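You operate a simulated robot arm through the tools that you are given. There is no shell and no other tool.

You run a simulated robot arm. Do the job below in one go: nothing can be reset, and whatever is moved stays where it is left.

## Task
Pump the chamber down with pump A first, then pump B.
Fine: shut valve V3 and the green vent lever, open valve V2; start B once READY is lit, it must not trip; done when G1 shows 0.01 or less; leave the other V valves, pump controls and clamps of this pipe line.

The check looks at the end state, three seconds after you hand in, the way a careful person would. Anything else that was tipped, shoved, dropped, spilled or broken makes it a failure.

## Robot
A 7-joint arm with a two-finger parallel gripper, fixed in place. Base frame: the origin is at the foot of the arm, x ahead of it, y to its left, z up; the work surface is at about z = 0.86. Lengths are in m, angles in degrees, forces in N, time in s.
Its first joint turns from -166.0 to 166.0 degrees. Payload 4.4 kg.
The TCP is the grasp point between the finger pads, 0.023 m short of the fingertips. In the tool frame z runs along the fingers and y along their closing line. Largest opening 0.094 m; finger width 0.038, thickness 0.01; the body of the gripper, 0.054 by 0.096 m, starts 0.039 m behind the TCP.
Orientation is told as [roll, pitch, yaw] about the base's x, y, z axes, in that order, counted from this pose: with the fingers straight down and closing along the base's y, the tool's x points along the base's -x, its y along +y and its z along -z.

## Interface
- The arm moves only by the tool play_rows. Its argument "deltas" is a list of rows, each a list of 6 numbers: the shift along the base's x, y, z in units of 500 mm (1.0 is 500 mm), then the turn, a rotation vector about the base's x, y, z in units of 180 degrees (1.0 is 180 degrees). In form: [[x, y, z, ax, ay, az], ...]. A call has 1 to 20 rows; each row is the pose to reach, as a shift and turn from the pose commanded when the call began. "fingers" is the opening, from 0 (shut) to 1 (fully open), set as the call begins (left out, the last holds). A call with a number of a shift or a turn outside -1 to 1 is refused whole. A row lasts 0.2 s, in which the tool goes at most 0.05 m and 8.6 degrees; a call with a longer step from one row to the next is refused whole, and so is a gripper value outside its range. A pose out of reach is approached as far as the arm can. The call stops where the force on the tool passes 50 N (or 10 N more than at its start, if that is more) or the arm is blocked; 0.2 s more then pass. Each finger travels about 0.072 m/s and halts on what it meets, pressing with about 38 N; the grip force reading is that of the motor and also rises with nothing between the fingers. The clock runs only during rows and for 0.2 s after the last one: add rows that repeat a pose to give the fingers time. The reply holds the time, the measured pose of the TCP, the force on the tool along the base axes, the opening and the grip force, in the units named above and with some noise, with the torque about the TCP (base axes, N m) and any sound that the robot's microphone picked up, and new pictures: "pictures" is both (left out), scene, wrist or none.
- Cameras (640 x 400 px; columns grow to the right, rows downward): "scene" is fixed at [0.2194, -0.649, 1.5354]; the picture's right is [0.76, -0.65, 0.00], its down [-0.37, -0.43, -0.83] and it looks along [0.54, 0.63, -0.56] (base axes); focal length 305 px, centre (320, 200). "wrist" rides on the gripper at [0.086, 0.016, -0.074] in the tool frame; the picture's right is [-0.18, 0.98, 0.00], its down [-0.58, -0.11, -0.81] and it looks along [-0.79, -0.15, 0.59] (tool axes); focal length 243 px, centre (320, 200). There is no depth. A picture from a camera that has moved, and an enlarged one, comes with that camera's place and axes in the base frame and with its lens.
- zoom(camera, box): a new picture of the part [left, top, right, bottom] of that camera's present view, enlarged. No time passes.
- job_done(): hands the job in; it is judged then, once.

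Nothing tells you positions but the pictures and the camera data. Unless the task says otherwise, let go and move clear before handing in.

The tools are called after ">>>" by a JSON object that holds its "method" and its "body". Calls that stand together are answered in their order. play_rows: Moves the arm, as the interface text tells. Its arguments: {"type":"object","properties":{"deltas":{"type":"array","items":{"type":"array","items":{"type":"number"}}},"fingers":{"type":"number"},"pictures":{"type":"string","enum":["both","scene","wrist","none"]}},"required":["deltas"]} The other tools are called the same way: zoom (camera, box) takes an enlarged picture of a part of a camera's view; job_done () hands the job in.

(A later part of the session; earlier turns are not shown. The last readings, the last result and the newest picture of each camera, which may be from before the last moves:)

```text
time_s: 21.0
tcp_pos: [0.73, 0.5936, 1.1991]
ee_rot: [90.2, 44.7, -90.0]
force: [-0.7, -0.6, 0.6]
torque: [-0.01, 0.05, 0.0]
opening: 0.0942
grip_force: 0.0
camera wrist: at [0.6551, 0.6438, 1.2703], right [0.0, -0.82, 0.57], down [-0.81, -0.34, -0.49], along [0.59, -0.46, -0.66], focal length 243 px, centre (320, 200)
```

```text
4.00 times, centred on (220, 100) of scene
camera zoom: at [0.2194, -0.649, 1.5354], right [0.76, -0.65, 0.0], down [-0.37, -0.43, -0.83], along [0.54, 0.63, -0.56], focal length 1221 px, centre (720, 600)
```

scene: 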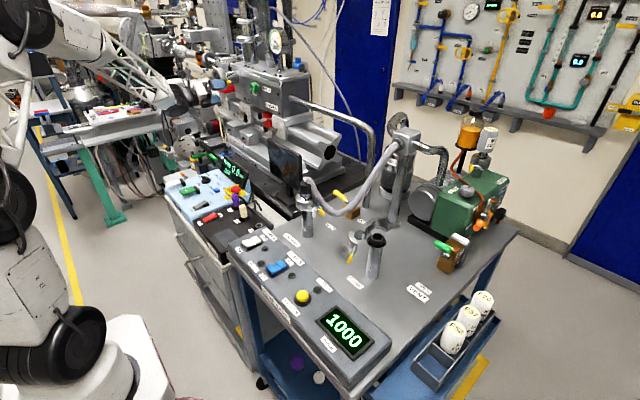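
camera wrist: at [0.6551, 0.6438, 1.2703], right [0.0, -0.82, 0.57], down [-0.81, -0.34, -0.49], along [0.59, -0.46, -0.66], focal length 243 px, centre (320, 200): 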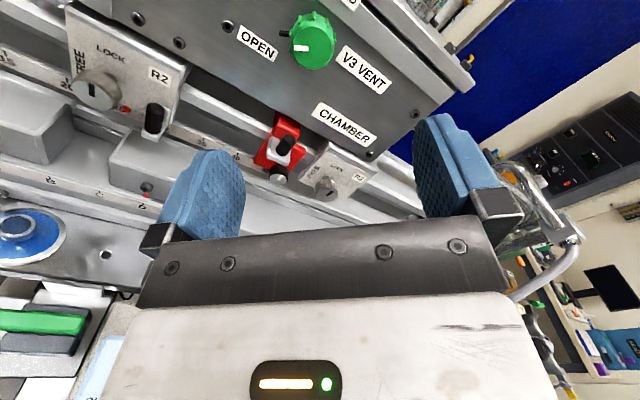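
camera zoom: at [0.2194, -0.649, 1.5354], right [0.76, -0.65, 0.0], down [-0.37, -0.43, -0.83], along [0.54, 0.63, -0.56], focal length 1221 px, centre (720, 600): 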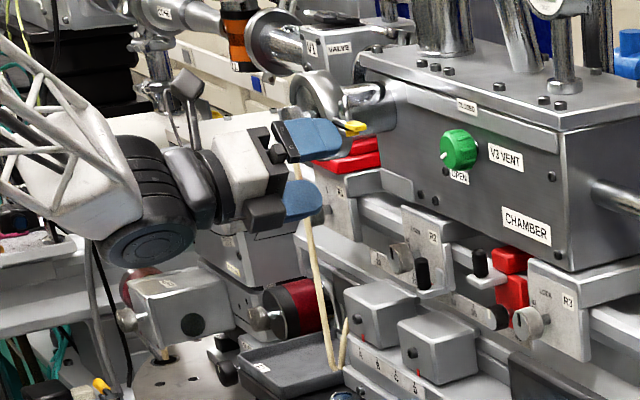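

The estimate is holding at y≈0.597, z≈1.195. I'll move closer along +x and re-check before enclosing the knob.

>>> {"method": "play_rows", "body": {"deltas": [[0.05, 0.003, -0.004, 0, 0, 0], [0.1, 0.006, -0.008, 0, 0, 0], [0.15, 0.006, -0.008, 0, 0, 0], [0.19, 0.006, -0.008, 0, 0, 0]], "pictures": "both"}}

>>> {"method": "zoom", "body": {"camera": "wrist", "box": [240, 40, 400, 160]}}

>>> {"method": "zoom", "body": {"camera": "scene", "box": [210, 60, 290, 120]}}

```text
time_s: 22.0
tcp_pos: [0.8254, 0.597, 1.195]
ee_rot: [90.0, 44.6, -90.1]
force: [-0.3, 0.1, -0.4]
torque: [-0.02, -0.01, 0.01]
opening: 0.094
grip_force: 0.1
camera wrist: at [0.7498, 0.6475, 1.2662], right [0.0, -0.82, 0.57], down [-0.81, -0.34, -0.49], along [0.59, -0.46, -0.66], focal length 243 px, centre (320, 200)
```

scene: 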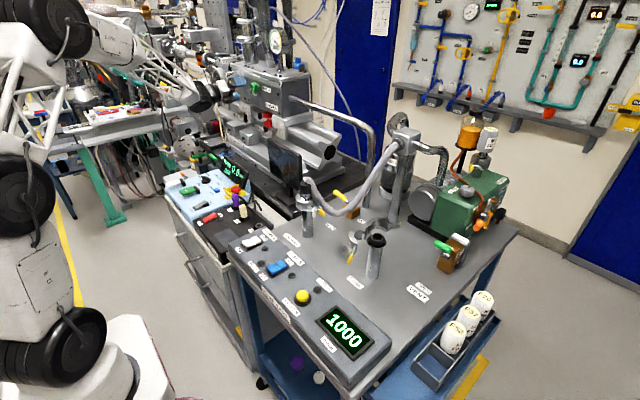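
wrist: 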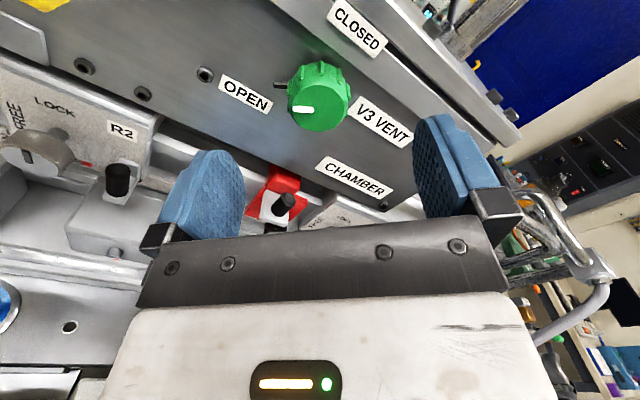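

```text
3.33 times, centred on (320, 100) of wrist
camera zoom: at [0.7498, 0.6475, 1.2662], right [0.0, -0.82, 0.57], down [-0.81, -0.34, -0.49], along [0.59, -0.46, -0.66], focal length 809 px, centre (320, 533)
```

zoom: 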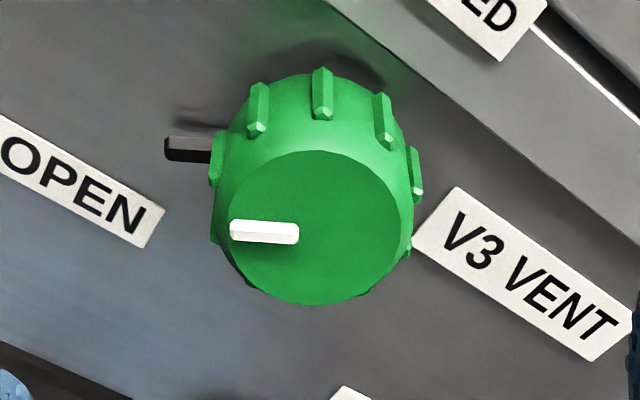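

```text
6.67 times, centred on (250, 90) of scene
camera zoom: at [0.2194, -0.649, 1.5354], right [0.76, -0.65, 0.0], down [-0.37, -0.43, -0.83], along [0.54, 0.63, -0.56], focal length 2034 px, centre (787, 933)
```

zoom: 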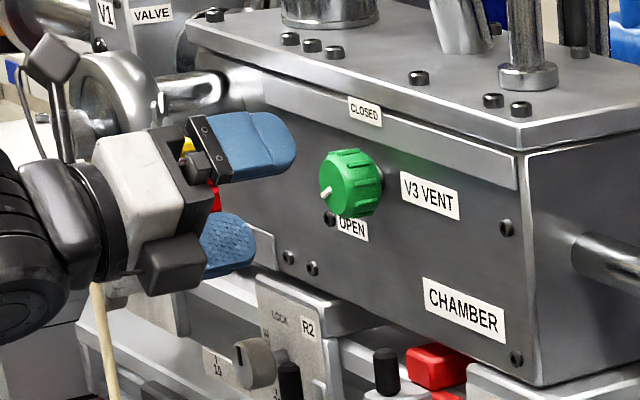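

The lateral alignment looks good in the closing direction. To pin down the other direction, and to confirm the roll is reachable here, I'll do a dry 120° roll in place and look again.

>>> {"method": "play_rows", "body": {"deltas": [[0, 0, 0, 0.045, 0, 0], [0, 0, 0, 0.09, 0, 0], [0, 0, 0, 0.135, 0, 0], [0, 0, 0, 0.18, 0, 0], [0, 0, 0, 0.225, 0, 0], [0, 0, 0, 0.27, 0, 0], [0, 0, 0, 0.315, 0, 0], [0, 0, 0, 0.36, 0, 0], [0, 0, 0, 0.405, 0, 0], [0, 0, 0, 0.45, 0, 0], [0, 0, 0, 0.495, 0, 0]], "pictures": "both"}}

>>> {"method": "zoom", "body": {"camera": "wrist", "box": [240, 40, 400, 160]}}

```text
time_s: 24.4
tcp_pos: [0.8247, 0.5969, 1.1939]
ee_rot: [-89.9, 46.2, 90.1]
force: [0.6, 0.3, -0.5]
torque: [-0.01, 0.04, 0.02]
opening: 0.0939
grip_force: 0.1
camera wrist: at [0.7505, 0.5252, 1.2436], right [0.0, -0.58, -0.81], down [-0.81, 0.48, -0.34], along [0.59, 0.66, -0.47], focal length 243 px, centre (320, 200)
```

scene: 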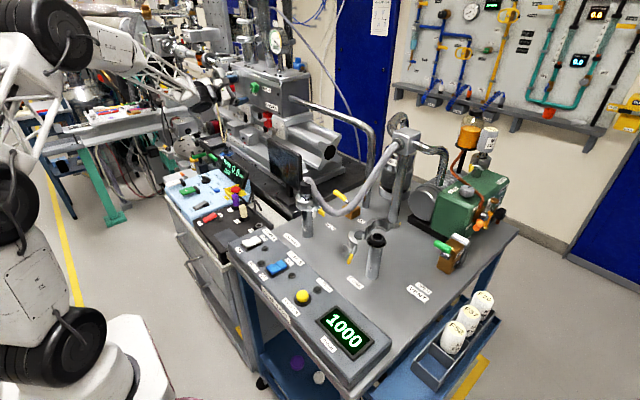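
wrist: 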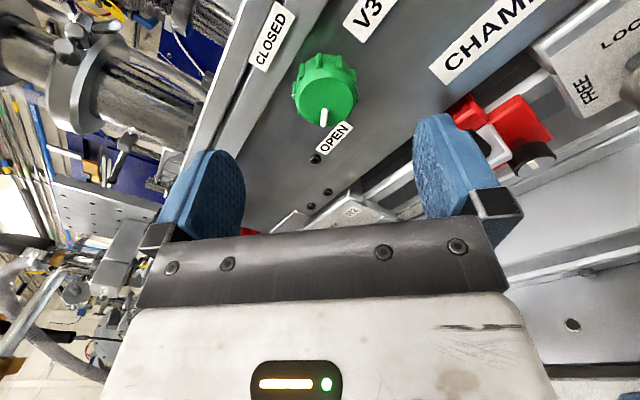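

```text
3.33 times, centred on (320, 100) of wrist
camera zoom: at [0.7505, 0.5252, 1.2436], right [0.0, -0.58, -0.81], down [-0.81, 0.48, -0.34], along [0.59, 0.66, -0.47], focal length 809 px, centre (320, 533)
```

zoom: 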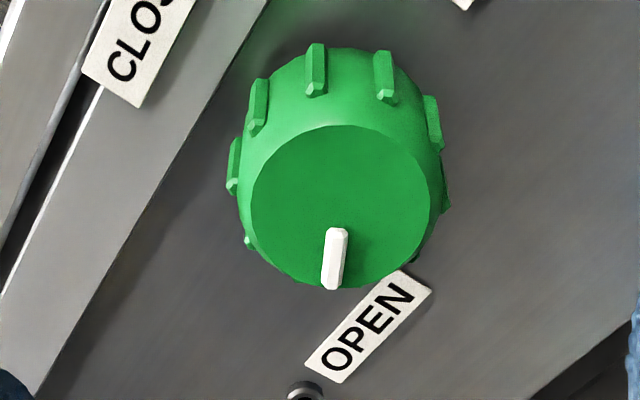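

The knob axis resolves to y≈0.595, z≈1.191, with its front at x≈0.890 and the chamber face at about 0.925. I'll roll back, narrow the fingers to about 60 mm, and centre on the axis.

>>> {"method": "play_rows", "body": {"deltas": [[0, -0.0032, -0.006, -0.045, 0, 0], [0, -0.0032, -0.006, -0.09, 0, 0], [0, -0.0032, -0.006, -0.135, 0, 0], [0, -0.0032, -0.006, -0.18, 0, 0], [0, -0.0032, -0.006, -0.225, 0, 0], [0, -0.0032, -0.006, -0.27, 0, 0], [0, -0.0032, -0.006, -0.315, 0, 0], [0, -0.0032, -0.006, -0.36, 0, 0], [0, -0.0032, -0.006, -0.405, 0, 0], [0, -0.0032, -0.006, -0.45, 0, 0], [0, -0.0032, -0.006, -0.495, 0, 0]], "fingers": 0.65, "pictures": "wrist"}}

>>> {"method": "zoom", "body": {"camera": "wrist", "box": [240, 40, 400, 160]}}

```text
time_s: 26.8
tcp_pos: [0.8243, 0.5947, 1.1909]
ee_rot: [90.0, 44.5, -90.1]
force: [0.5, 0.4, -0.6]
torque: [0.0, 0.02, 0.01]
opening: 0.0613
grip_force: 0.1
camera wrist: at [0.7501, 0.6458, 1.262], right [0.0, -0.82, 0.57], down [-0.81, -0.34, -0.48], along [0.59, -0.46, -0.66], focal length 243 px, centre (320, 200)
```

wrist: 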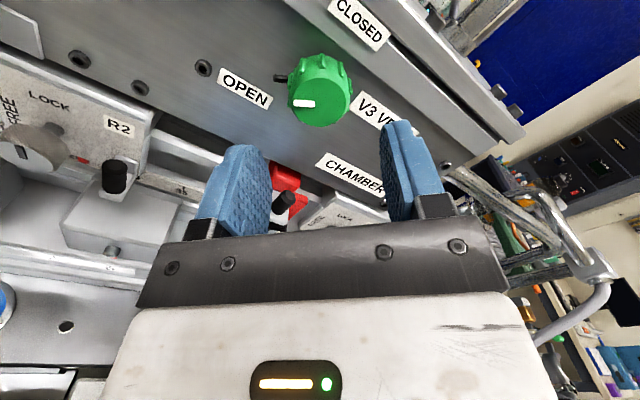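

```text
3.33 times, centred on (320, 100) of wrist
camera zoom: at [0.7501, 0.6458, 1.262], right [0.0, -0.82, 0.57], down [-0.81, -0.34, -0.48], along [0.59, -0.46, -0.66], focal length 809 px, centre (320, 533)
```

zoom: 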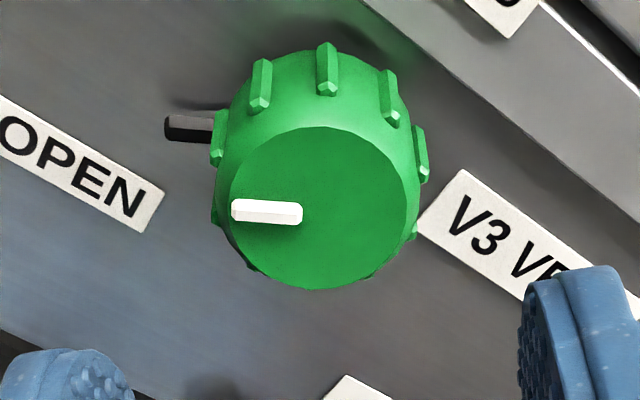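

It's centred to within a millimetre. I'll advance over the knob in small steps.

>>> {"method": "play_rows", "body": {"deltas": [[0.04, 0, 0, 0, 0, 0], [0.075, 0, 0, 0, 0, 0], [0.1, 0, 0, 0, 0, 0], [0.115, 0, 0, 0, 0, 0], [0.125, 0, 0, 0, 0, 0]], "pictures": "both"}}

>>> {"method": "zoom", "body": {"camera": "scene", "box": [210, 60, 290, 120]}}

```text
time_s: 28.0
tcp_pos: [0.8884, 0.595, 1.1925]
ee_rot: [90.0, 44.6, -90.0]
force: [0.3, -0.4, 0.5]
torque: [-0.03, 0.01, 0.02]
opening: 0.061
grip_force: 0.2
camera wrist: at [0.813, 0.6454, 1.2625], right [0.0, -0.82, 0.57], down [-0.81, -0.34, -0.49], along [0.59, -0.46, -0.66], focal length 243 px, centre (320, 200)
```

scene: 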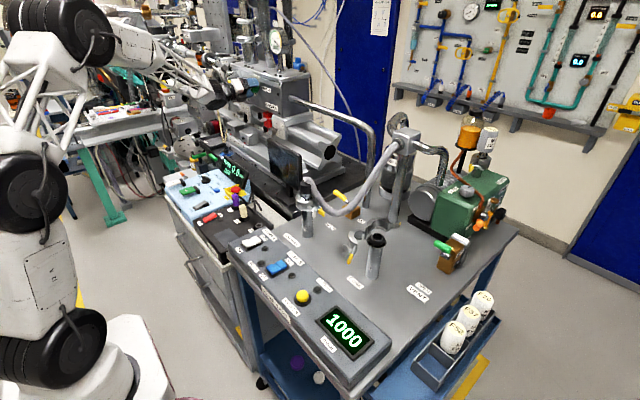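
wrist: 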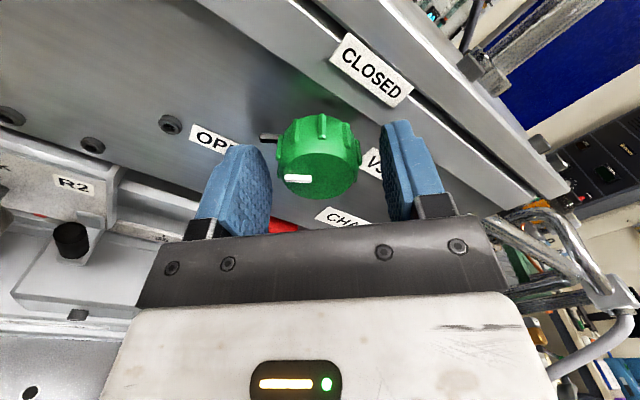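

```text
6.67 times, centred on (250, 90) of scene
camera zoom: at [0.2194, -0.649, 1.5354], right [0.76, -0.65, 0.0], down [-0.37, -0.43, -0.83], along [0.54, 0.63, -0.56], focal length 2034 px, centre (787, 933)
```

zoom: 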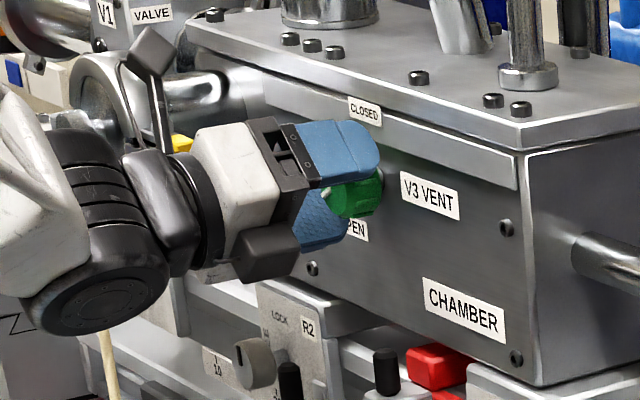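

The knob is between the fingers with no contact force. I'll close on it now.

>>> {"method": "play_rows", "body": {"deltas": [[0, 0, 0, 0, 0, 0], [0, 0, 0, 0, 0, 0], [0, 0, 0, 0, 0, 0]], "fingers": 0, "pictures": "wrist"}}

```text
time_s: 28.8
tcp_pos: [0.8876, 0.595, 1.1906]
ee_rot: [89.9, 44.6, -90.0]
force: [9.6, 14.0, -4.9]
torque: [0.01, -0.19, 0.64]
opening: 0.0401
grip_force: 45.2
camera wrist: at [0.8129, 0.6459, 1.2616], right [0.0, -0.82, 0.57], down [-0.81, -0.34, -0.48], along [0.59, -0.46, -0.66], focal length 243 px, centre (320, 200)
```

wrist: 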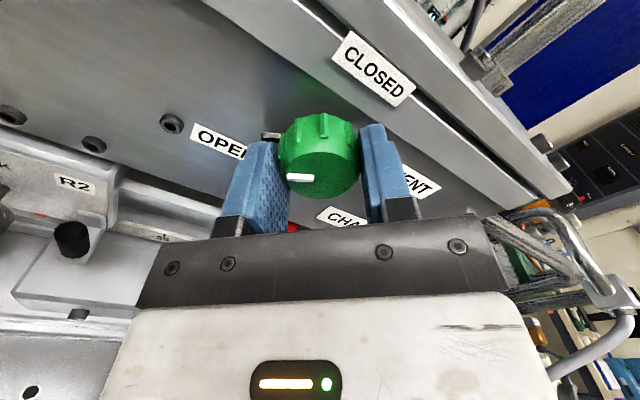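

It's gripped at 40 mm. I'll turn clockwise (+x) by about 33° first and check the force and pointer.

>>> {"method": "play_rows", "body": {"deltas": [[0, 0, 0, 0.03, 0, 0], [0, 0, 0, 0.06, 0, 0], [0, 0, 0, 0.09, 0, 0], [0, 0, 0, 0.12, 0, 0], [0, 0, 0, 0.15, 0, 0], [0, 0, 0, 0.18, 0, 0]], "pictures": "wrist"}}

```text
time_s: 30.2
tcp_pos: [0.8859, 0.5958, 1.1913]
ee_rot: [89.6, 77.1, -90.5]
force: [21.5, 20.9, -6.6]
torque: [0.03, -0.53, 0.46]
opening: 0.0401
grip_force: 44.8
camera wrist: at [0.8129, 0.5988, 1.2775], right [0.0, -1.0, 0.04], down [-0.81, -0.02, -0.59], along [0.59, -0.03, -0.81], focal length 243 px, centre (320, 200)
```

wrist: 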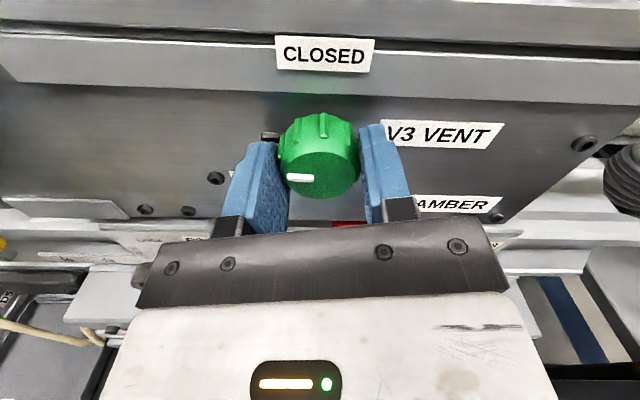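

The knob follows the gripper and forces are moderate. I'll continue turning in chunks.

>>> {"method": "play_rows", "body": {"deltas": [[0, 0.001, 0, 0.03, 0, 0], [0, 0.002, 0, 0.06, 0, 0], [0, 0.002, 0, 0.09, 0, 0], [0, 0.002, 0, 0.12, 0, 0], [0, 0.002, 0, 0.15, 0, 0], [0, 0.002, 0, 0.18, 0, 0], [0, 0.002, 0, 0.21, 0, 0], [0, 0.002, 0, 0.24, 0, 0]], "pictures": "wrist"}}

```text
time_s: 31.6
tcp_pos: [0.8872, 0.5953, 1.1914]
ee_rot: [-89.7, 71.9, 90.2]
force: [-10.1, -11.3, 0.9]
torque: [0.0, 0.49, -0.05]
opening: 0.04
grip_force: 44.9
stopped in row 6: the force on the tool passed its limit at 51 N (the readings are from after the stop); the commanded pose is now the measured one
camera wrist: at [0.8129, 0.5527, 1.2668], right [0.0, -0.88, -0.48], down [-0.81, 0.29, -0.52], along [0.59, 0.39, -0.71], focal length 243 px, centre (320, 200)
```

wrist: 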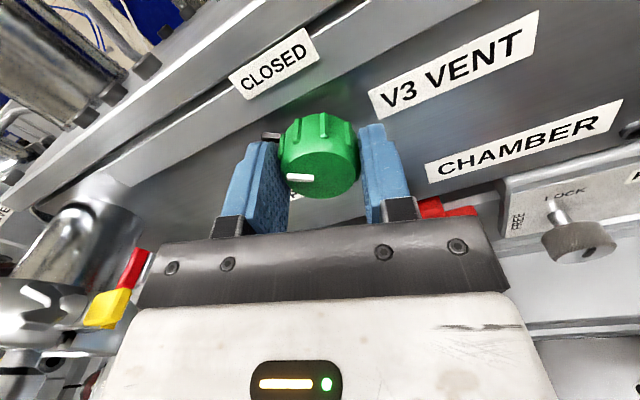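

It turned about 63° before a force stop, which released the strain. I'll keep going in smaller chunks.

>>> {"method": "play_rows", "body": {"deltas": [[0, 0, 0, 0.02, 0, 0], [0, 0, 0, 0.04, 0, 0], [0, 0, 0, 0.06, 0, 0], [0, 0, 0, 0.08, 0, 0], [0, 0, 0, 0.1, 0, 0], [0, 0, 0, 0.12, 0, 0]], "pictures": "wrist"}}

```text
time_s: 33.0
tcp_pos: [0.8872, 0.5937, 1.1906]
ee_rot: [-89.7, 50.2, 90.1]
force: [-20.1, -38.4, -0.7]
torque: [-0.03, 0.12, -0.21]
opening: 0.0399
grip_force: 44.7
camera wrist: at [0.8129, 0.5269, 1.2457], right [0.0, -0.64, -0.77], down [-0.81, 0.46, -0.37], along [0.59, 0.62, -0.52], focal length 243 px, centre (320, 200)
```

wrist: 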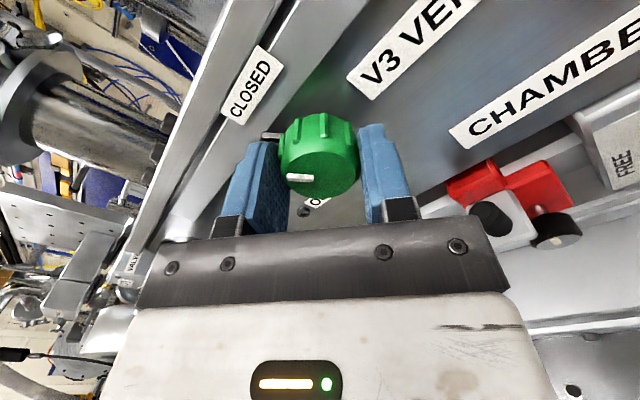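

About 85° turned so far. I'll ease the sideways strain slightly and continue.

>>> {"method": "play_rows", "body": {"deltas": [[0, -0.002, 0, 0.01, 0, 0], [0, -0.004, 0, 0.03, 0, 0], [0, -0.004, 0, 0.05, 0, 0], [0, -0.004, 0, 0.07, 0, 0], [0, -0.004, 0, 0.09, 0, 0], [0, -0.004, 0, 0.11, 0, 0]], "pictures": "wrist"}}

```text
time_s: 34.4
tcp_pos: [0.8865, 0.5939, 1.1913]
ee_rot: [-89.8, 30.6, 90.2]
force: [26.9, 22.3, -1.4]
torque: [0.02, 0.1, 0.74]
opening: 0.0401
grip_force: 44.5
camera wrist: at [0.813, 0.5115, 1.2192], right [0.0, -0.34, -0.94], down [-0.81, 0.56, -0.2], along [0.59, 0.76, -0.28], focal length 243 px, centre (320, 200)
```

wrist: 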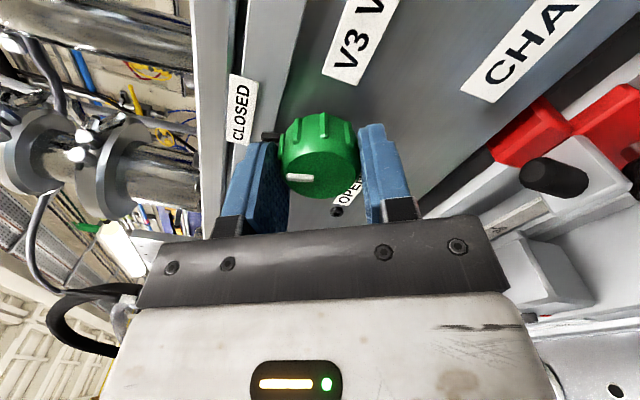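

>>> {"method": "zoom", "body": {"camera": "wrist", "box": [220, 80, 400, 220]}}

>>> {"method": "zoom", "body": {"camera": "scene", "box": [225, 65, 285, 110]}}

```text
2.86 times, centred on (310, 150) of wrist
camera zoom: at [0.813, 0.5115, 1.2192], right [0.0, -0.34, -0.94], down [-0.81, 0.56, -0.2], along [0.59, 0.76, -0.28], focal length 693 px, centre (349, 343)
```

zoom: 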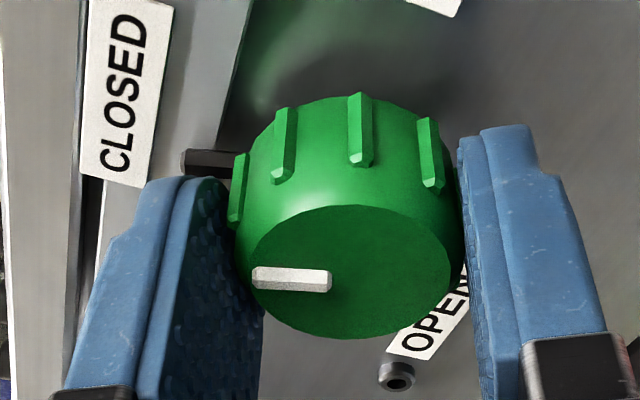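

```text
8.89 times, centred on (255, 88) of scene
camera zoom: at [0.2194, -0.649, 1.5354], right [0.76, -0.65, 0.0], down [-0.37, -0.43, -0.83], along [0.54, 0.63, -0.56], focal length 2713 px, centre (898, 1200)
```

zoom: 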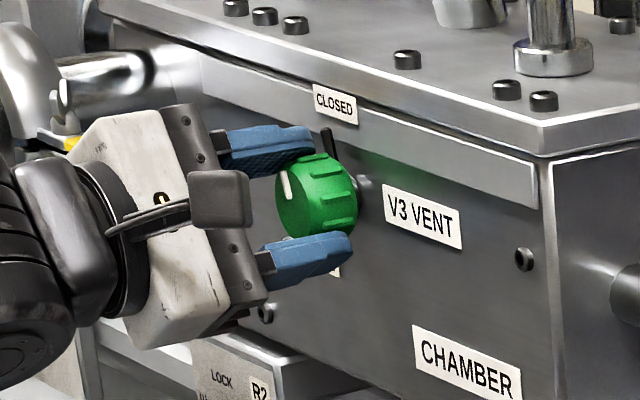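

The pointer is about 15–20° short of straight up. I'll turn the remaining bit.

>>> {"method": "play_rows", "body": {"deltas": [[0, 0.001, 0, 0.02, 0, 0], [0, 0.002, 0, 0.04, 0, 0], [0, 0.002, 0, 0.06, 0, 0], [0, 0.002, 0, 0.08, 0, 0], [0, 0.002, 0, 0.088, 0, 0]], "pictures": "wrist"}}

>>> {"method": "zoom", "body": {"camera": "wrist", "box": [220, 80, 400, 220]}}

>>> {"method": "zoom", "body": {"camera": "scene", "box": [225, 65, 285, 110]}}

```text
time_s: 35.6
tcp_pos: [0.8861, 0.5951, 1.1909]
ee_rot: [-89.8, 14.6, 90.2]
force: [-8.5, -2.5, -4.0]
torque: [-0.71, -0.24, -0.07]
opening: 0.04
grip_force: 44.8
camera wrist: at [0.8129, 0.5064, 1.1954], right [0.0, -0.07, -1.0], down [-0.81, 0.59, -0.04], along [0.59, 0.8, -0.06], focal length 243 px, centre (320, 200)
```

wrist: 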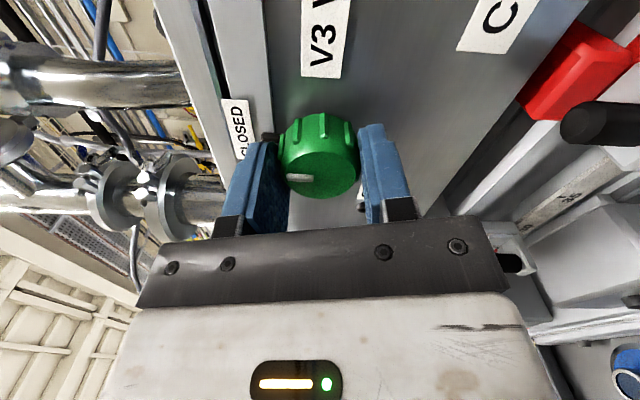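

```text
2.86 times, centred on (310, 150) of wrist
camera zoom: at [0.8129, 0.5064, 1.1954], right [0.0, -0.07, -1.0], down [-0.81, 0.59, -0.04], along [0.59, 0.8, -0.06], focal length 693 px, centre (349, 343)
```

zoom: 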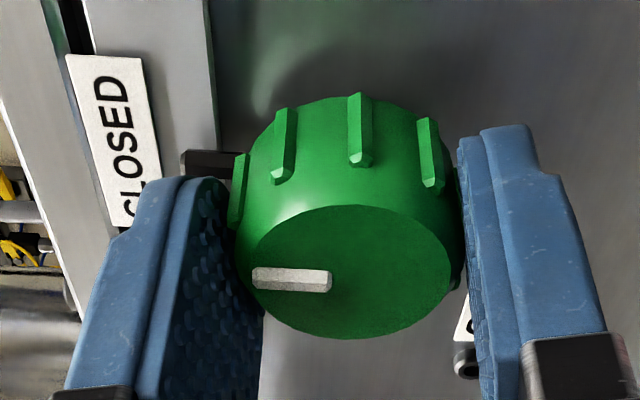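

```text
8.89 times, centred on (255, 88) of scene
camera zoom: at [0.2194, -0.649, 1.5354], right [0.76, -0.65, 0.0], down [-0.37, -0.43, -0.83], along [0.54, 0.63, -0.56], focal length 2713 px, centre (898, 1200)
```

zoom: 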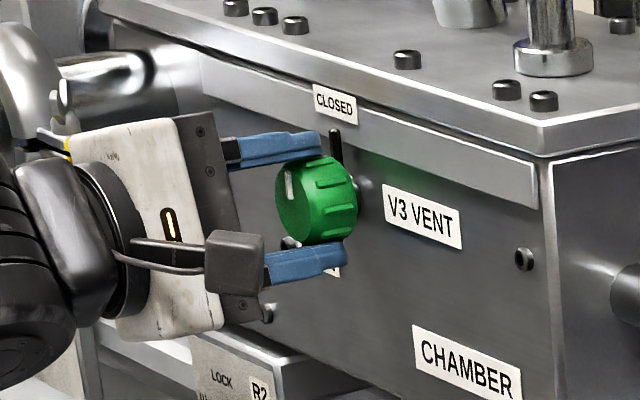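

The pointer is now straight up at CLOSED, and the resisting torque rose to 0.7 N·m. I'll nudge a few degrees further to tell whether this is the stop.

>>> {"method": "play_rows", "body": {"deltas": [[0, 0, 0, 0.01, 0, 0], [0, 0, 0, 0.02, 0, 0], [0, 0, 0, 0.02, 0, 0]], "pictures": "wrist"}}

>>> {"method": "zoom", "body": {"camera": "wrist", "box": [220, 80, 400, 220]}}

```text
time_s: 36.4
tcp_pos: [0.887, 0.5954, 1.1901]
ee_rot: [-89.8, 11.0, 90.1]
force: [-2.4, -3.5, -6.1]
torque: [-0.66, -0.21, -0.15]
opening: 0.0401
grip_force: 44.8
camera wrist: at [0.8131, 0.5063, 1.1898], right [0.0, -0.01, -1.0], down [-0.81, 0.59, 0.0], along [0.59, 0.81, -0.01], focal length 243 px, centre (320, 200)
```

wrist: 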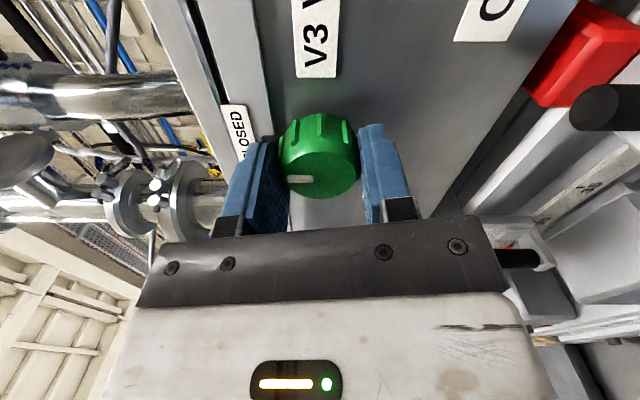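

```text
2.86 times, centred on (310, 150) of wrist
camera zoom: at [0.8131, 0.5063, 1.1898], right [0.0, -0.01, -1.0], down [-0.81, 0.59, 0.0], along [0.59, 0.81, -0.01], focal length 693 px, centre (349, 343)
```

zoom: 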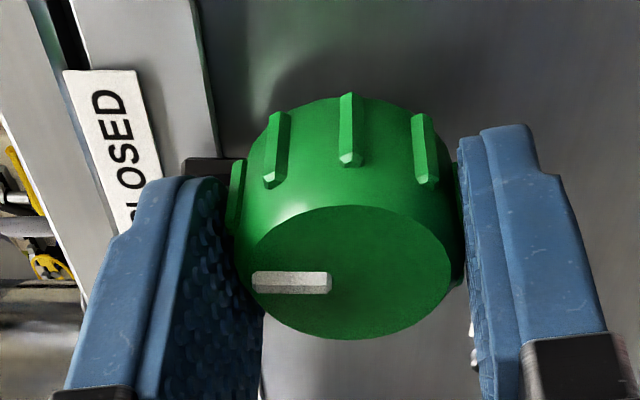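

The knob held still while the gripper slipped a few degrees, so V3 is at its closed stop. I'll open a little and back straight out.

>>> {"method": "play_rows", "body": {"deltas": [[0, 0, 0, 0, 0, 0], [0, 0, 0, 0, 0, 0], [-0.02, 0, 0, 0, 0, 0], [-0.06, 0, 0, 0, 0, 0], [-0.12, 0, 0, 0, 0, 0], [-0.2, 0, 0, 0, 0, 0], [-0.28, 0, 0, 0, 0, 0]], "fingers": 0.52, "pictures": "both"}}

>>> {"method": "zoom", "body": {"camera": "scene", "box": [225, 65, 285, 110]}}

```text
time_s: 38.0
tcp_pos: [0.7457, 0.5935, 1.1912]
ee_rot: [-89.8, 11.0, 90.1]
force: [0.2, 0.1, 0.1]
torque: [-0.03, -0.03, 0.0]
opening: 0.0489
grip_force: 0.0
camera wrist: at [0.6724, 0.506, 1.1899], right [0.0, -0.01, -1.0], down [-0.81, 0.59, 0.0], along [0.59, 0.81, -0.01], focal length 243 px, centre (320, 200)
```

scene: 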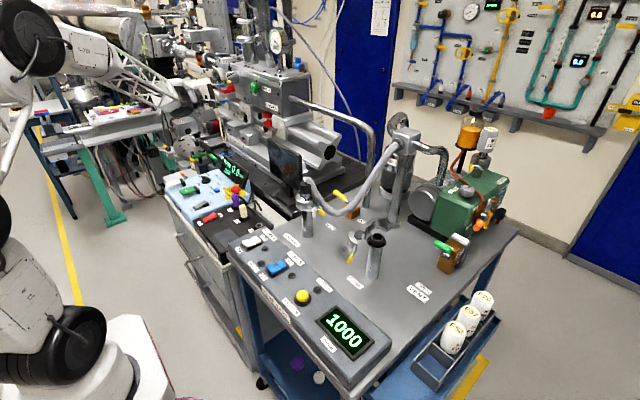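
wrist: 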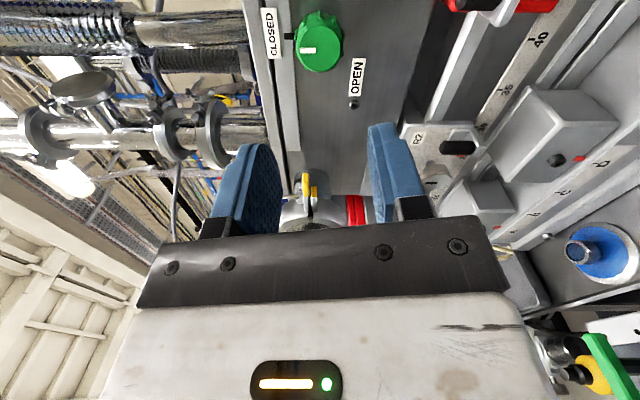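

```text
8.89 times, centred on (255, 88) of scene
camera zoom: at [0.2194, -0.649, 1.5354], right [0.76, -0.65, 0.0], down [-0.37, -0.43, -0.83], along [0.54, 0.63, -0.56], focal length 2713 px, centre (898, 1200)
```

zoom: 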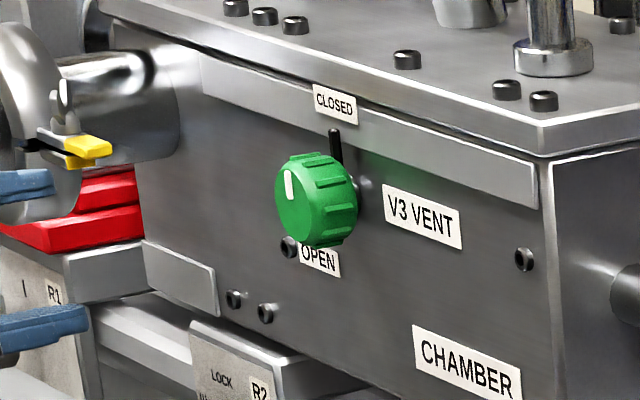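

V3 is closed, with the pointer at CLOSED and nothing else disturbed. I'll retreat up and back, unwinding the wrist toward tool-down by the same route.

>>> {"method": "play_rows", "body": {"deltas": [[-0.06, -0.02, 0.06, 0, 0, 0], [-0.12, -0.05, 0.12, 0, 0, 0], [-0.18, -0.08, 0.18, 0, 0, 0], [-0.24, -0.12, 0.24, 0, 0, 0], [-0.3, -0.16, 0.3, 0.04, 0, 0], [-0.36, -0.2, 0.35, 0.08, 0, 0], [-0.4, -0.22, 0.4, 0.12, 0, 0], [-0.4, -0.22, 0.4, 0.165, 0, 0], [-0.4, -0.22, 0.4, 0.21, 0, 0], [-0.4, -0.22, 0.4, 0.255, 0, 0], [-0.4, -0.22, 0.4, 0.3, 0, 0], [-0.4, -0.22, 0.4, 0.345, 0, 0], [-0.4, -0.22, 0.4, 0.39, 0, 0], [-0.4, -0.22, 0.4, 0.435, 0, 0], [-0.4, -0.22, 0.4, 0.48, 0, 0], [-0.4, -0.22, 0.4, 0.52, 0, 0], [-0.4, -0.22, 0.4, 0.561, 0, 0]], "fingers": 0.3, "pictures": "scene"}}

```text
time_s: 41.6
tcp_pos: [0.5471, 0.4845, 1.3897]
ee_rot: [168.1, -90.0, -167.9]
force: [-1.7, -1.0, 0.6]
torque: [-0.01, -0.02, -0.02]
opening: 0.028
grip_force: 0.1
```

scene: 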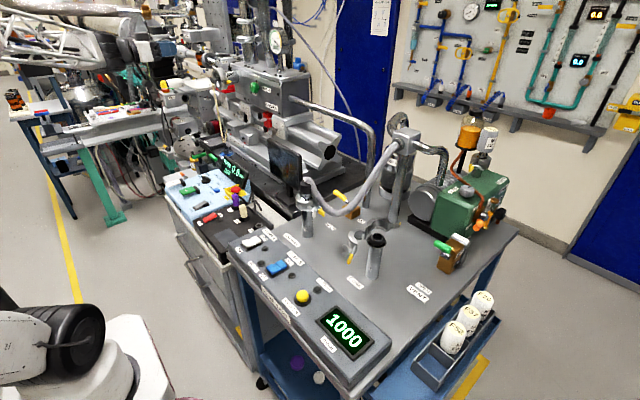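

Now I'll pitch back to tool-down while moving right toward the cart.

>>> {"method": "play_rows", "body": {"deltas": [[-0.02, 0, 0, 0, 0.046, 0], [-0.04, 0, 0, 0, 0.092, 0], [-0.06, -0.02, 0, 0, 0.138, 0], [-0.07, -0.06, 0, 0, 0.184, 0], [-0.08, -0.12, 0, 0, 0.23, 0], [-0.08, -0.2, 0, 0, 0.276, 0], [-0.08, -0.28, 0, 0, 0.322, 0], [-0.08, -0.36, 0, 0, 0.368, 0], [-0.08, -0.44, 0, 0, 0.414, 0], [-0.08, -0.52, 0, 0, 0.46, 0], [-0.08, -0.6, 0, 0, 0.5, 0], [-0.08, -0.69, 0, 0, 0.5, 0], [-0.08, -0.78, 0, 0, 0.5, 0], [-0.08, -0.87, 0, 0, 0.5, 0], [-0.08, -0.96, 0, 0, 0.5, 0]], "pictures": "both"}}

```text
time_s: 44.8
tcp_pos: [0.5077, 0.0045, 1.3913]
ee_rot: [0.2, -0.1, 0.0]
force: [0.5, 0.0, 0.4]
torque: [-0.01, 0.03, -0.02]
opening: 0.0282
grip_force: 0.0
camera wrist: at [0.4204, 0.02, 1.4643], right [0.18, 0.98, 0.0], down [0.58, -0.11, 0.81], along [0.79, -0.15, -0.59], focal length 243 px, centre (320, 200)
```

scene: 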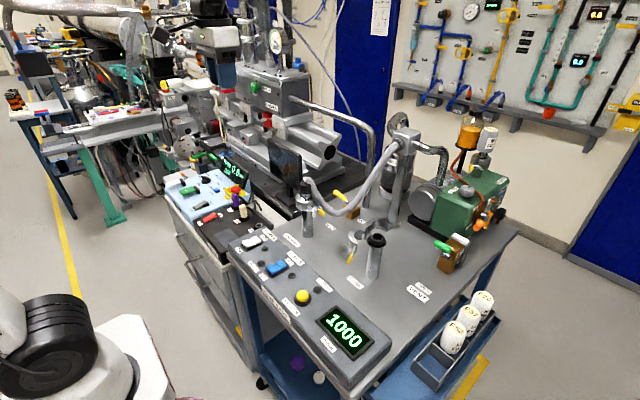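
wrist: 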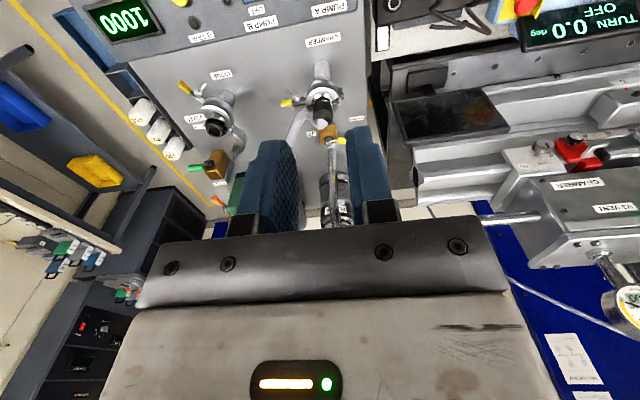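

I'm back to tool-down. Next is the vent lever, so I'll move to a viewing position in front of it.

>>> {"method": "play_rows", "body": {"deltas": [[0.02, -0.09, 0, 0, 0, 0], [0.04, -0.18, 0, 0, 0, 0], [0.06, -0.27, 0, 0, 0, 0], [0.08, -0.36, 0, 0, 0, 0], [0.1, -0.45, 0, 0, 0, 0], [0.12, -0.54, -0.02, 0, 0, 0], [0.14, -0.63, -0.08, 0, 0, 0], [0.16, -0.71, -0.14, 0, 0, 0], [0.18, -0.78, -0.2, 0, 0, 0], [0.2, -0.83, -0.26, 0, 0, 0], [0.22, -0.83, -0.34, 0, 0, 0]], "pictures": "both"}}

>>> {"method": "zoom", "body": {"camera": "wrist", "box": [240, 30, 420, 170]}}

>>> {"method": "zoom", "body": {"camera": "scene", "box": [410, 210, 490, 280]}}

```text
refused: row 7 steps farther than a row can; nothing moved
```

```text
2.86 times, centred on (330, 100) of wrist
camera zoom: at [0.4204, 0.02, 1.4643], right [0.18, 0.98, 0.0], down [0.58, -0.11, 0.81], along [0.79, -0.15, -0.59], focal length 693 px, centre (291, 486)
```

zoom: 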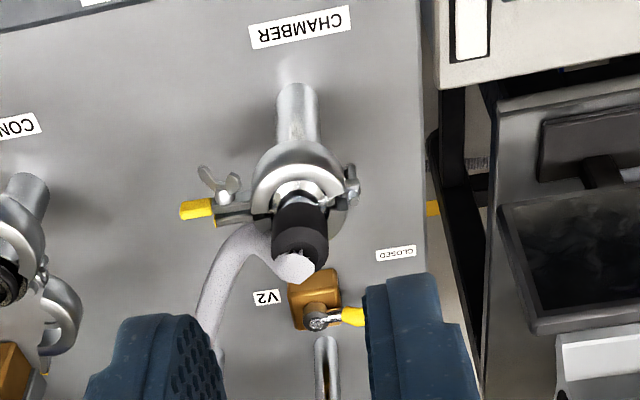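

```text
5.71 times, centred on (450, 245) of scene
camera zoom: at [0.2194, -0.649, 1.5354], right [0.76, -0.65, 0.0], down [-0.37, -0.43, -0.83], along [0.54, 0.63, -0.56], focal length 1744 px, centre (-423, -57)
```

zoom: 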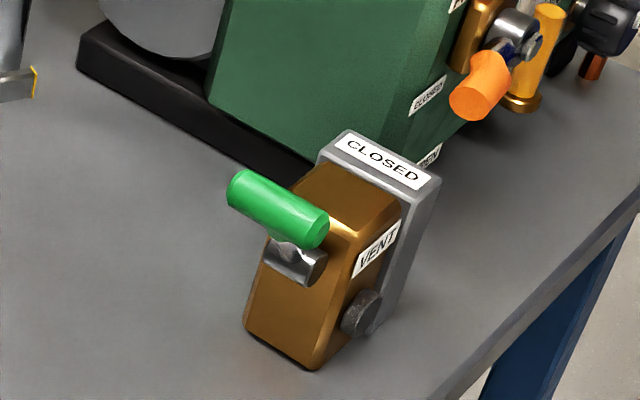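

The first two zooms were from the old view because my move was refused for a step that was too long. The vent is a brass block with a green T-handle in front of a grey post marked CLOSED. I'll redo the move with smaller steps.

>>> {"method": "play_rows", "body": {"deltas": [[0.02, -0.09, 0, 0, 0, 0], [0.04, -0.18, 0, 0, 0, 0], [0.06, -0.27, 0, 0, 0, 0], [0.08, -0.36, 0, 0, 0, 0], [0.1, -0.45, 0, 0, 0, 0], [0.12, -0.53, -0.02, 0, 0, 0], [0.14, -0.6, -0.06, 0, 0, 0], [0.15, -0.67, -0.11, 0, 0, 0], [0.16, -0.74, -0.16, 0, 0, 0], [0.17, -0.8, -0.22, 0, 0, 0], [0.18, -0.83, -0.29, 0, 0, 0], [0.18, -0.83, -0.36, 0, 0, 0]], "pictures": "both"}}

>>> {"method": "zoom", "body": {"camera": "wrist", "box": [240, 30, 420, 170]}}

```text
time_s: 47.4
tcp_pos: [0.5961, -0.4116, 1.2103]
ee_rot: [0.0, 0.0, 0.0]
force: [0.1, 0.0, 0.3]
torque: [0.02, 0.01, 0.01]
opening: 0.0281
grip_force: 0.1
camera wrist: at [0.5094, -0.3954, 1.284], right [0.18, 0.98, 0.0], down [0.58, -0.11, 0.81], along [0.79, -0.15, -0.59], focal length 243 px, centre (320, 200)
```

scene: 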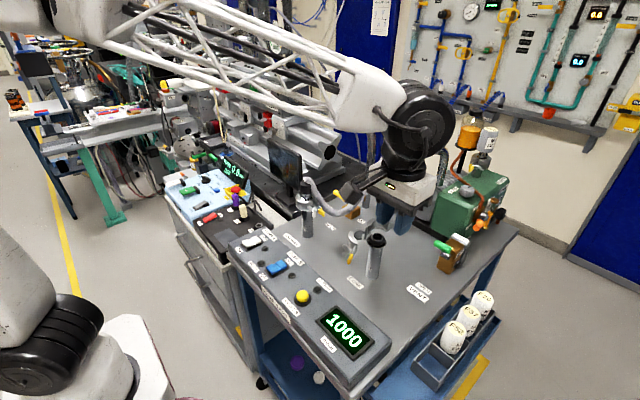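
wrist: 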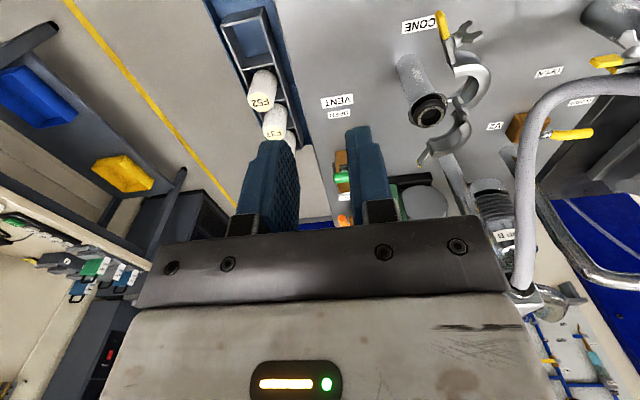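

```text
2.86 times, centred on (330, 100) of wrist
camera zoom: at [0.5094, -0.3954, 1.284], right [0.18, 0.98, 0.0], down [0.58, -0.11, 0.81], along [0.79, -0.15, -0.59], focal length 693 px, centre (291, 486)
```

zoom: 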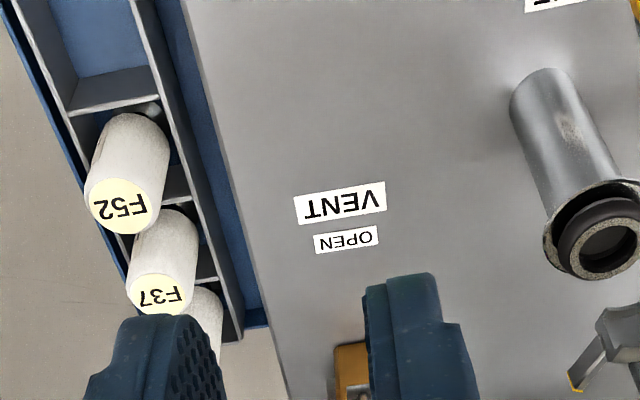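

>>> {"method": "play_rows", "body": {"deltas": [[0.03, 0, 0.0, 0, 0, 0], [0.06, 0, 0, 0, 0, 0], [0.06, 0, 0, 0, 0, 0]], "fingers": 1, "pictures": "wrist"}}

>>> {"method": "zoom", "body": {"camera": "wrist", "box": [280, 80, 420, 200]}}

```text
time_s: 48.2
tcp_pos: [0.6255, -0.4108, 1.2121]
ee_rot: [0.1, -0.1, 0.1]
force: [0.5, 0.3, 0.7]
torque: [-0.03, -0.01, 0.01]
opening: 0.094
grip_force: 0.0
camera wrist: at [0.5399, -0.3949, 1.2834], right [0.18, 0.98, 0.0], down [0.58, -0.11, 0.81], along [0.79, -0.15, -0.59], focal length 243 px, centre (320, 200)
```

wrist: 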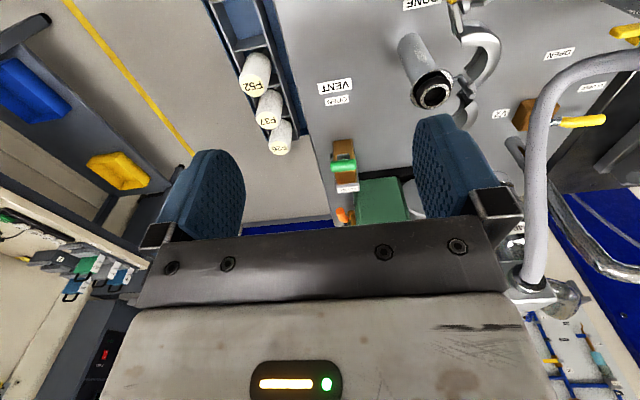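

```text
3.33 times, centred on (350, 140) of wrist
camera zoom: at [0.5399, -0.3949, 1.2834], right [0.18, 0.98, 0.0], down [0.58, -0.11, 0.81], along [0.79, -0.15, -0.59], focal length 809 px, centre (220, 400)
```

zoom: 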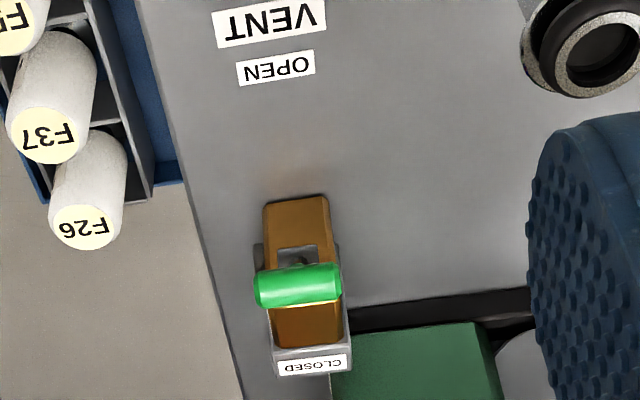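

The vent handle is a T-bar along y centred near [0.839, -0.411, 0.996], and its hub is at about [0.876, -0.412, 0.938]. It leans toward the robot, i.e. toward OPEN, so I need to push it in +x, up and back toward CLOSED. I'll bring the closed fingertips down in front of it.

>>> {"method": "play_rows", "body": {"deltas": [[0.04, 0, -0.06, 0, 0, 0], [0.08, 0, -0.12, 0, 0, 0], [0.12, 0, -0.18, 0, 0, 0], [0.16, 0, -0.24, 0, 0, 0], [0.2, 0, -0.3, 0, 0, 0], [0.23, 0, -0.36, 0, 0, 0], [0.25, 0, -0.4, 0, 0, 0], [0.26, 0, -0.424, 0, 0, 0]], "fingers": 0, "pictures": "both"}}

>>> {"method": "zoom", "body": {"camera": "wrist", "box": [240, 80, 420, 240]}}

>>> {"method": "zoom", "body": {"camera": "scene", "box": [390, 190, 500, 290]}}

```text
time_s: 50.0
tcp_pos: [0.7576, -0.4113, 0.9998]
ee_rot: [0.1, -0.1, 0.1]
force: [-0.2, 1.3, 0.4]
torque: [0.0, -0.03, 0.01]
opening: 0.0002
grip_force: 38.3
camera wrist: at [0.6708, -0.3947, 1.0723], right [0.18, 0.98, 0.0], down [0.58, -0.11, 0.81], along [0.79, -0.15, -0.59], focal length 243 px, centre (320, 200)
```

scene: 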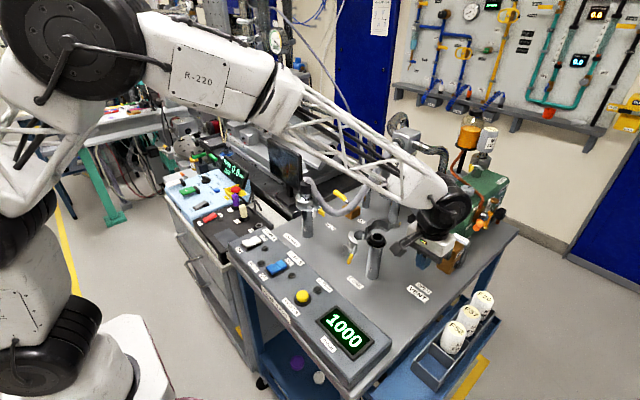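
wrist: 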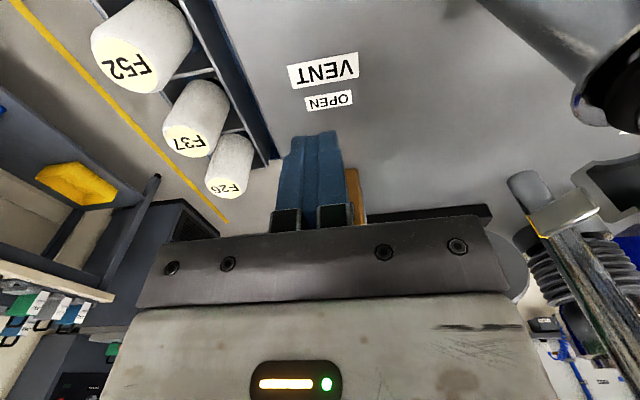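

```text
2.50 times, centred on (330, 160) of wrist
camera zoom: at [0.6708, -0.3947, 1.0723], right [0.18, 0.98, 0.0], down [0.58, -0.11, 0.81], along [0.79, -0.15, -0.59], focal length 606 px, centre (295, 300)
```

zoom: 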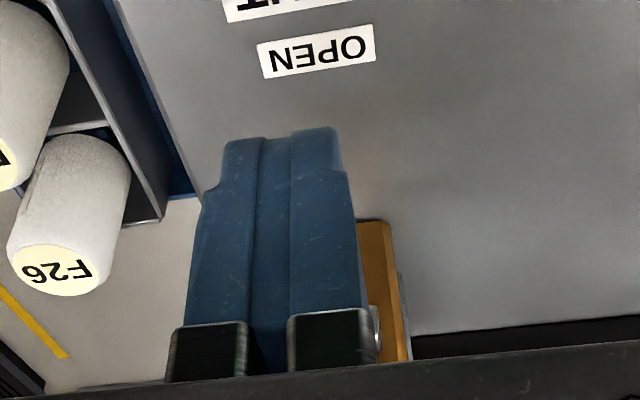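

```text
4.00 times, centred on (445, 240) of scene
camera zoom: at [0.2194, -0.649, 1.5354], right [0.76, -0.65, 0.0], down [-0.37, -0.43, -0.83], along [0.54, 0.63, -0.56], focal length 1221 px, centre (-180, 40)
```

zoom: 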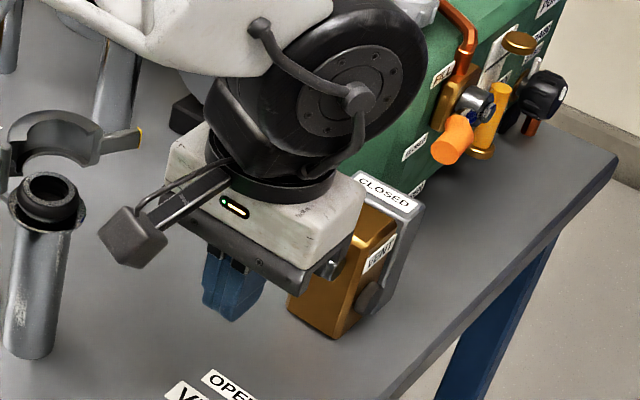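

The fingers are in front of the handle. I'll push slowly in +x and watch the force.

>>> {"method": "play_rows", "body": {"deltas": [[0.04, 0, 0, 0, 0, 0], [0.08, 0, 0, 0, 0, 0], [0.1, 0, 0, 0, 0, 0], [0.115, 0, 0, 0, 0, 0], [0.13, 0, 0, 0, 0, 0], [0.145, 0, 0, 0, 0, 0], [0.16, 0, 0, 0, 0, 0]], "pictures": "both"}}

>>> {"method": "zoom", "body": {"camera": "scene", "box": [390, 190, 500, 290]}}

```text
time_s: 51.6
tcp_pos: [0.8372, -0.4098, 0.9991]
ee_rot: [0.2, -0.2, 0.1]
force: [0.9, -0.3, 0.5]
torque: [0.01, 0.0, -0.05]
opening: 0.0002
grip_force: 37.8
camera wrist: at [0.751, -0.3946, 1.0714], right [0.18, 0.98, 0.0], down [0.58, -0.11, 0.81], along [0.79, -0.15, -0.59], focal length 243 px, centre (320, 200)
```

scene: 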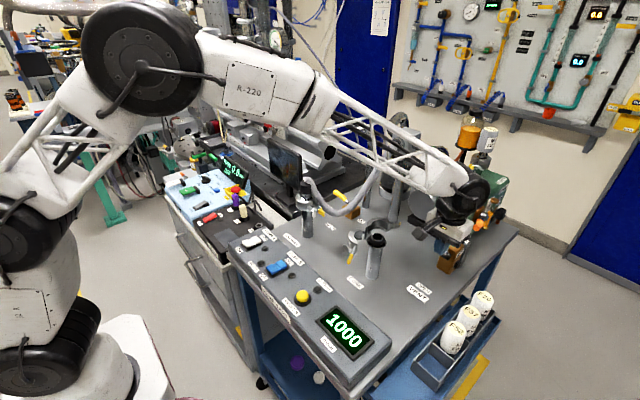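
wrist: 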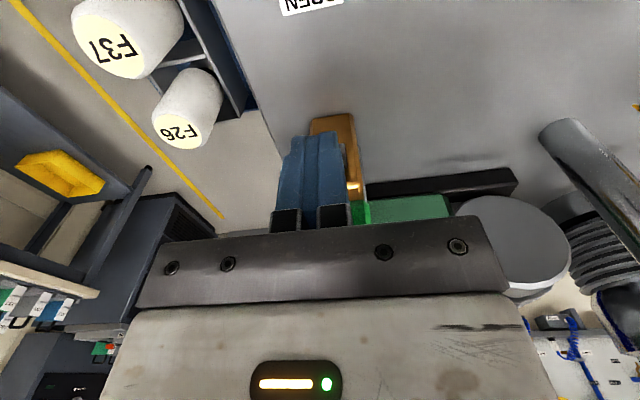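

```text
4.00 times, centred on (445, 240) of scene
camera zoom: at [0.2194, -0.649, 1.5354], right [0.76, -0.65, 0.0], down [-0.37, -0.43, -0.83], along [0.54, 0.63, -0.56], focal length 1221 px, centre (-180, 40)
```

zoom: 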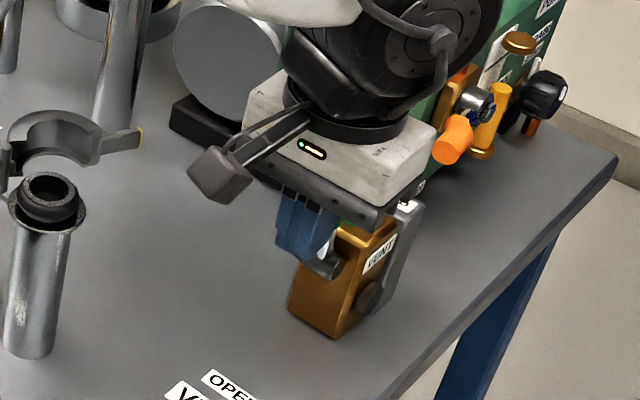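

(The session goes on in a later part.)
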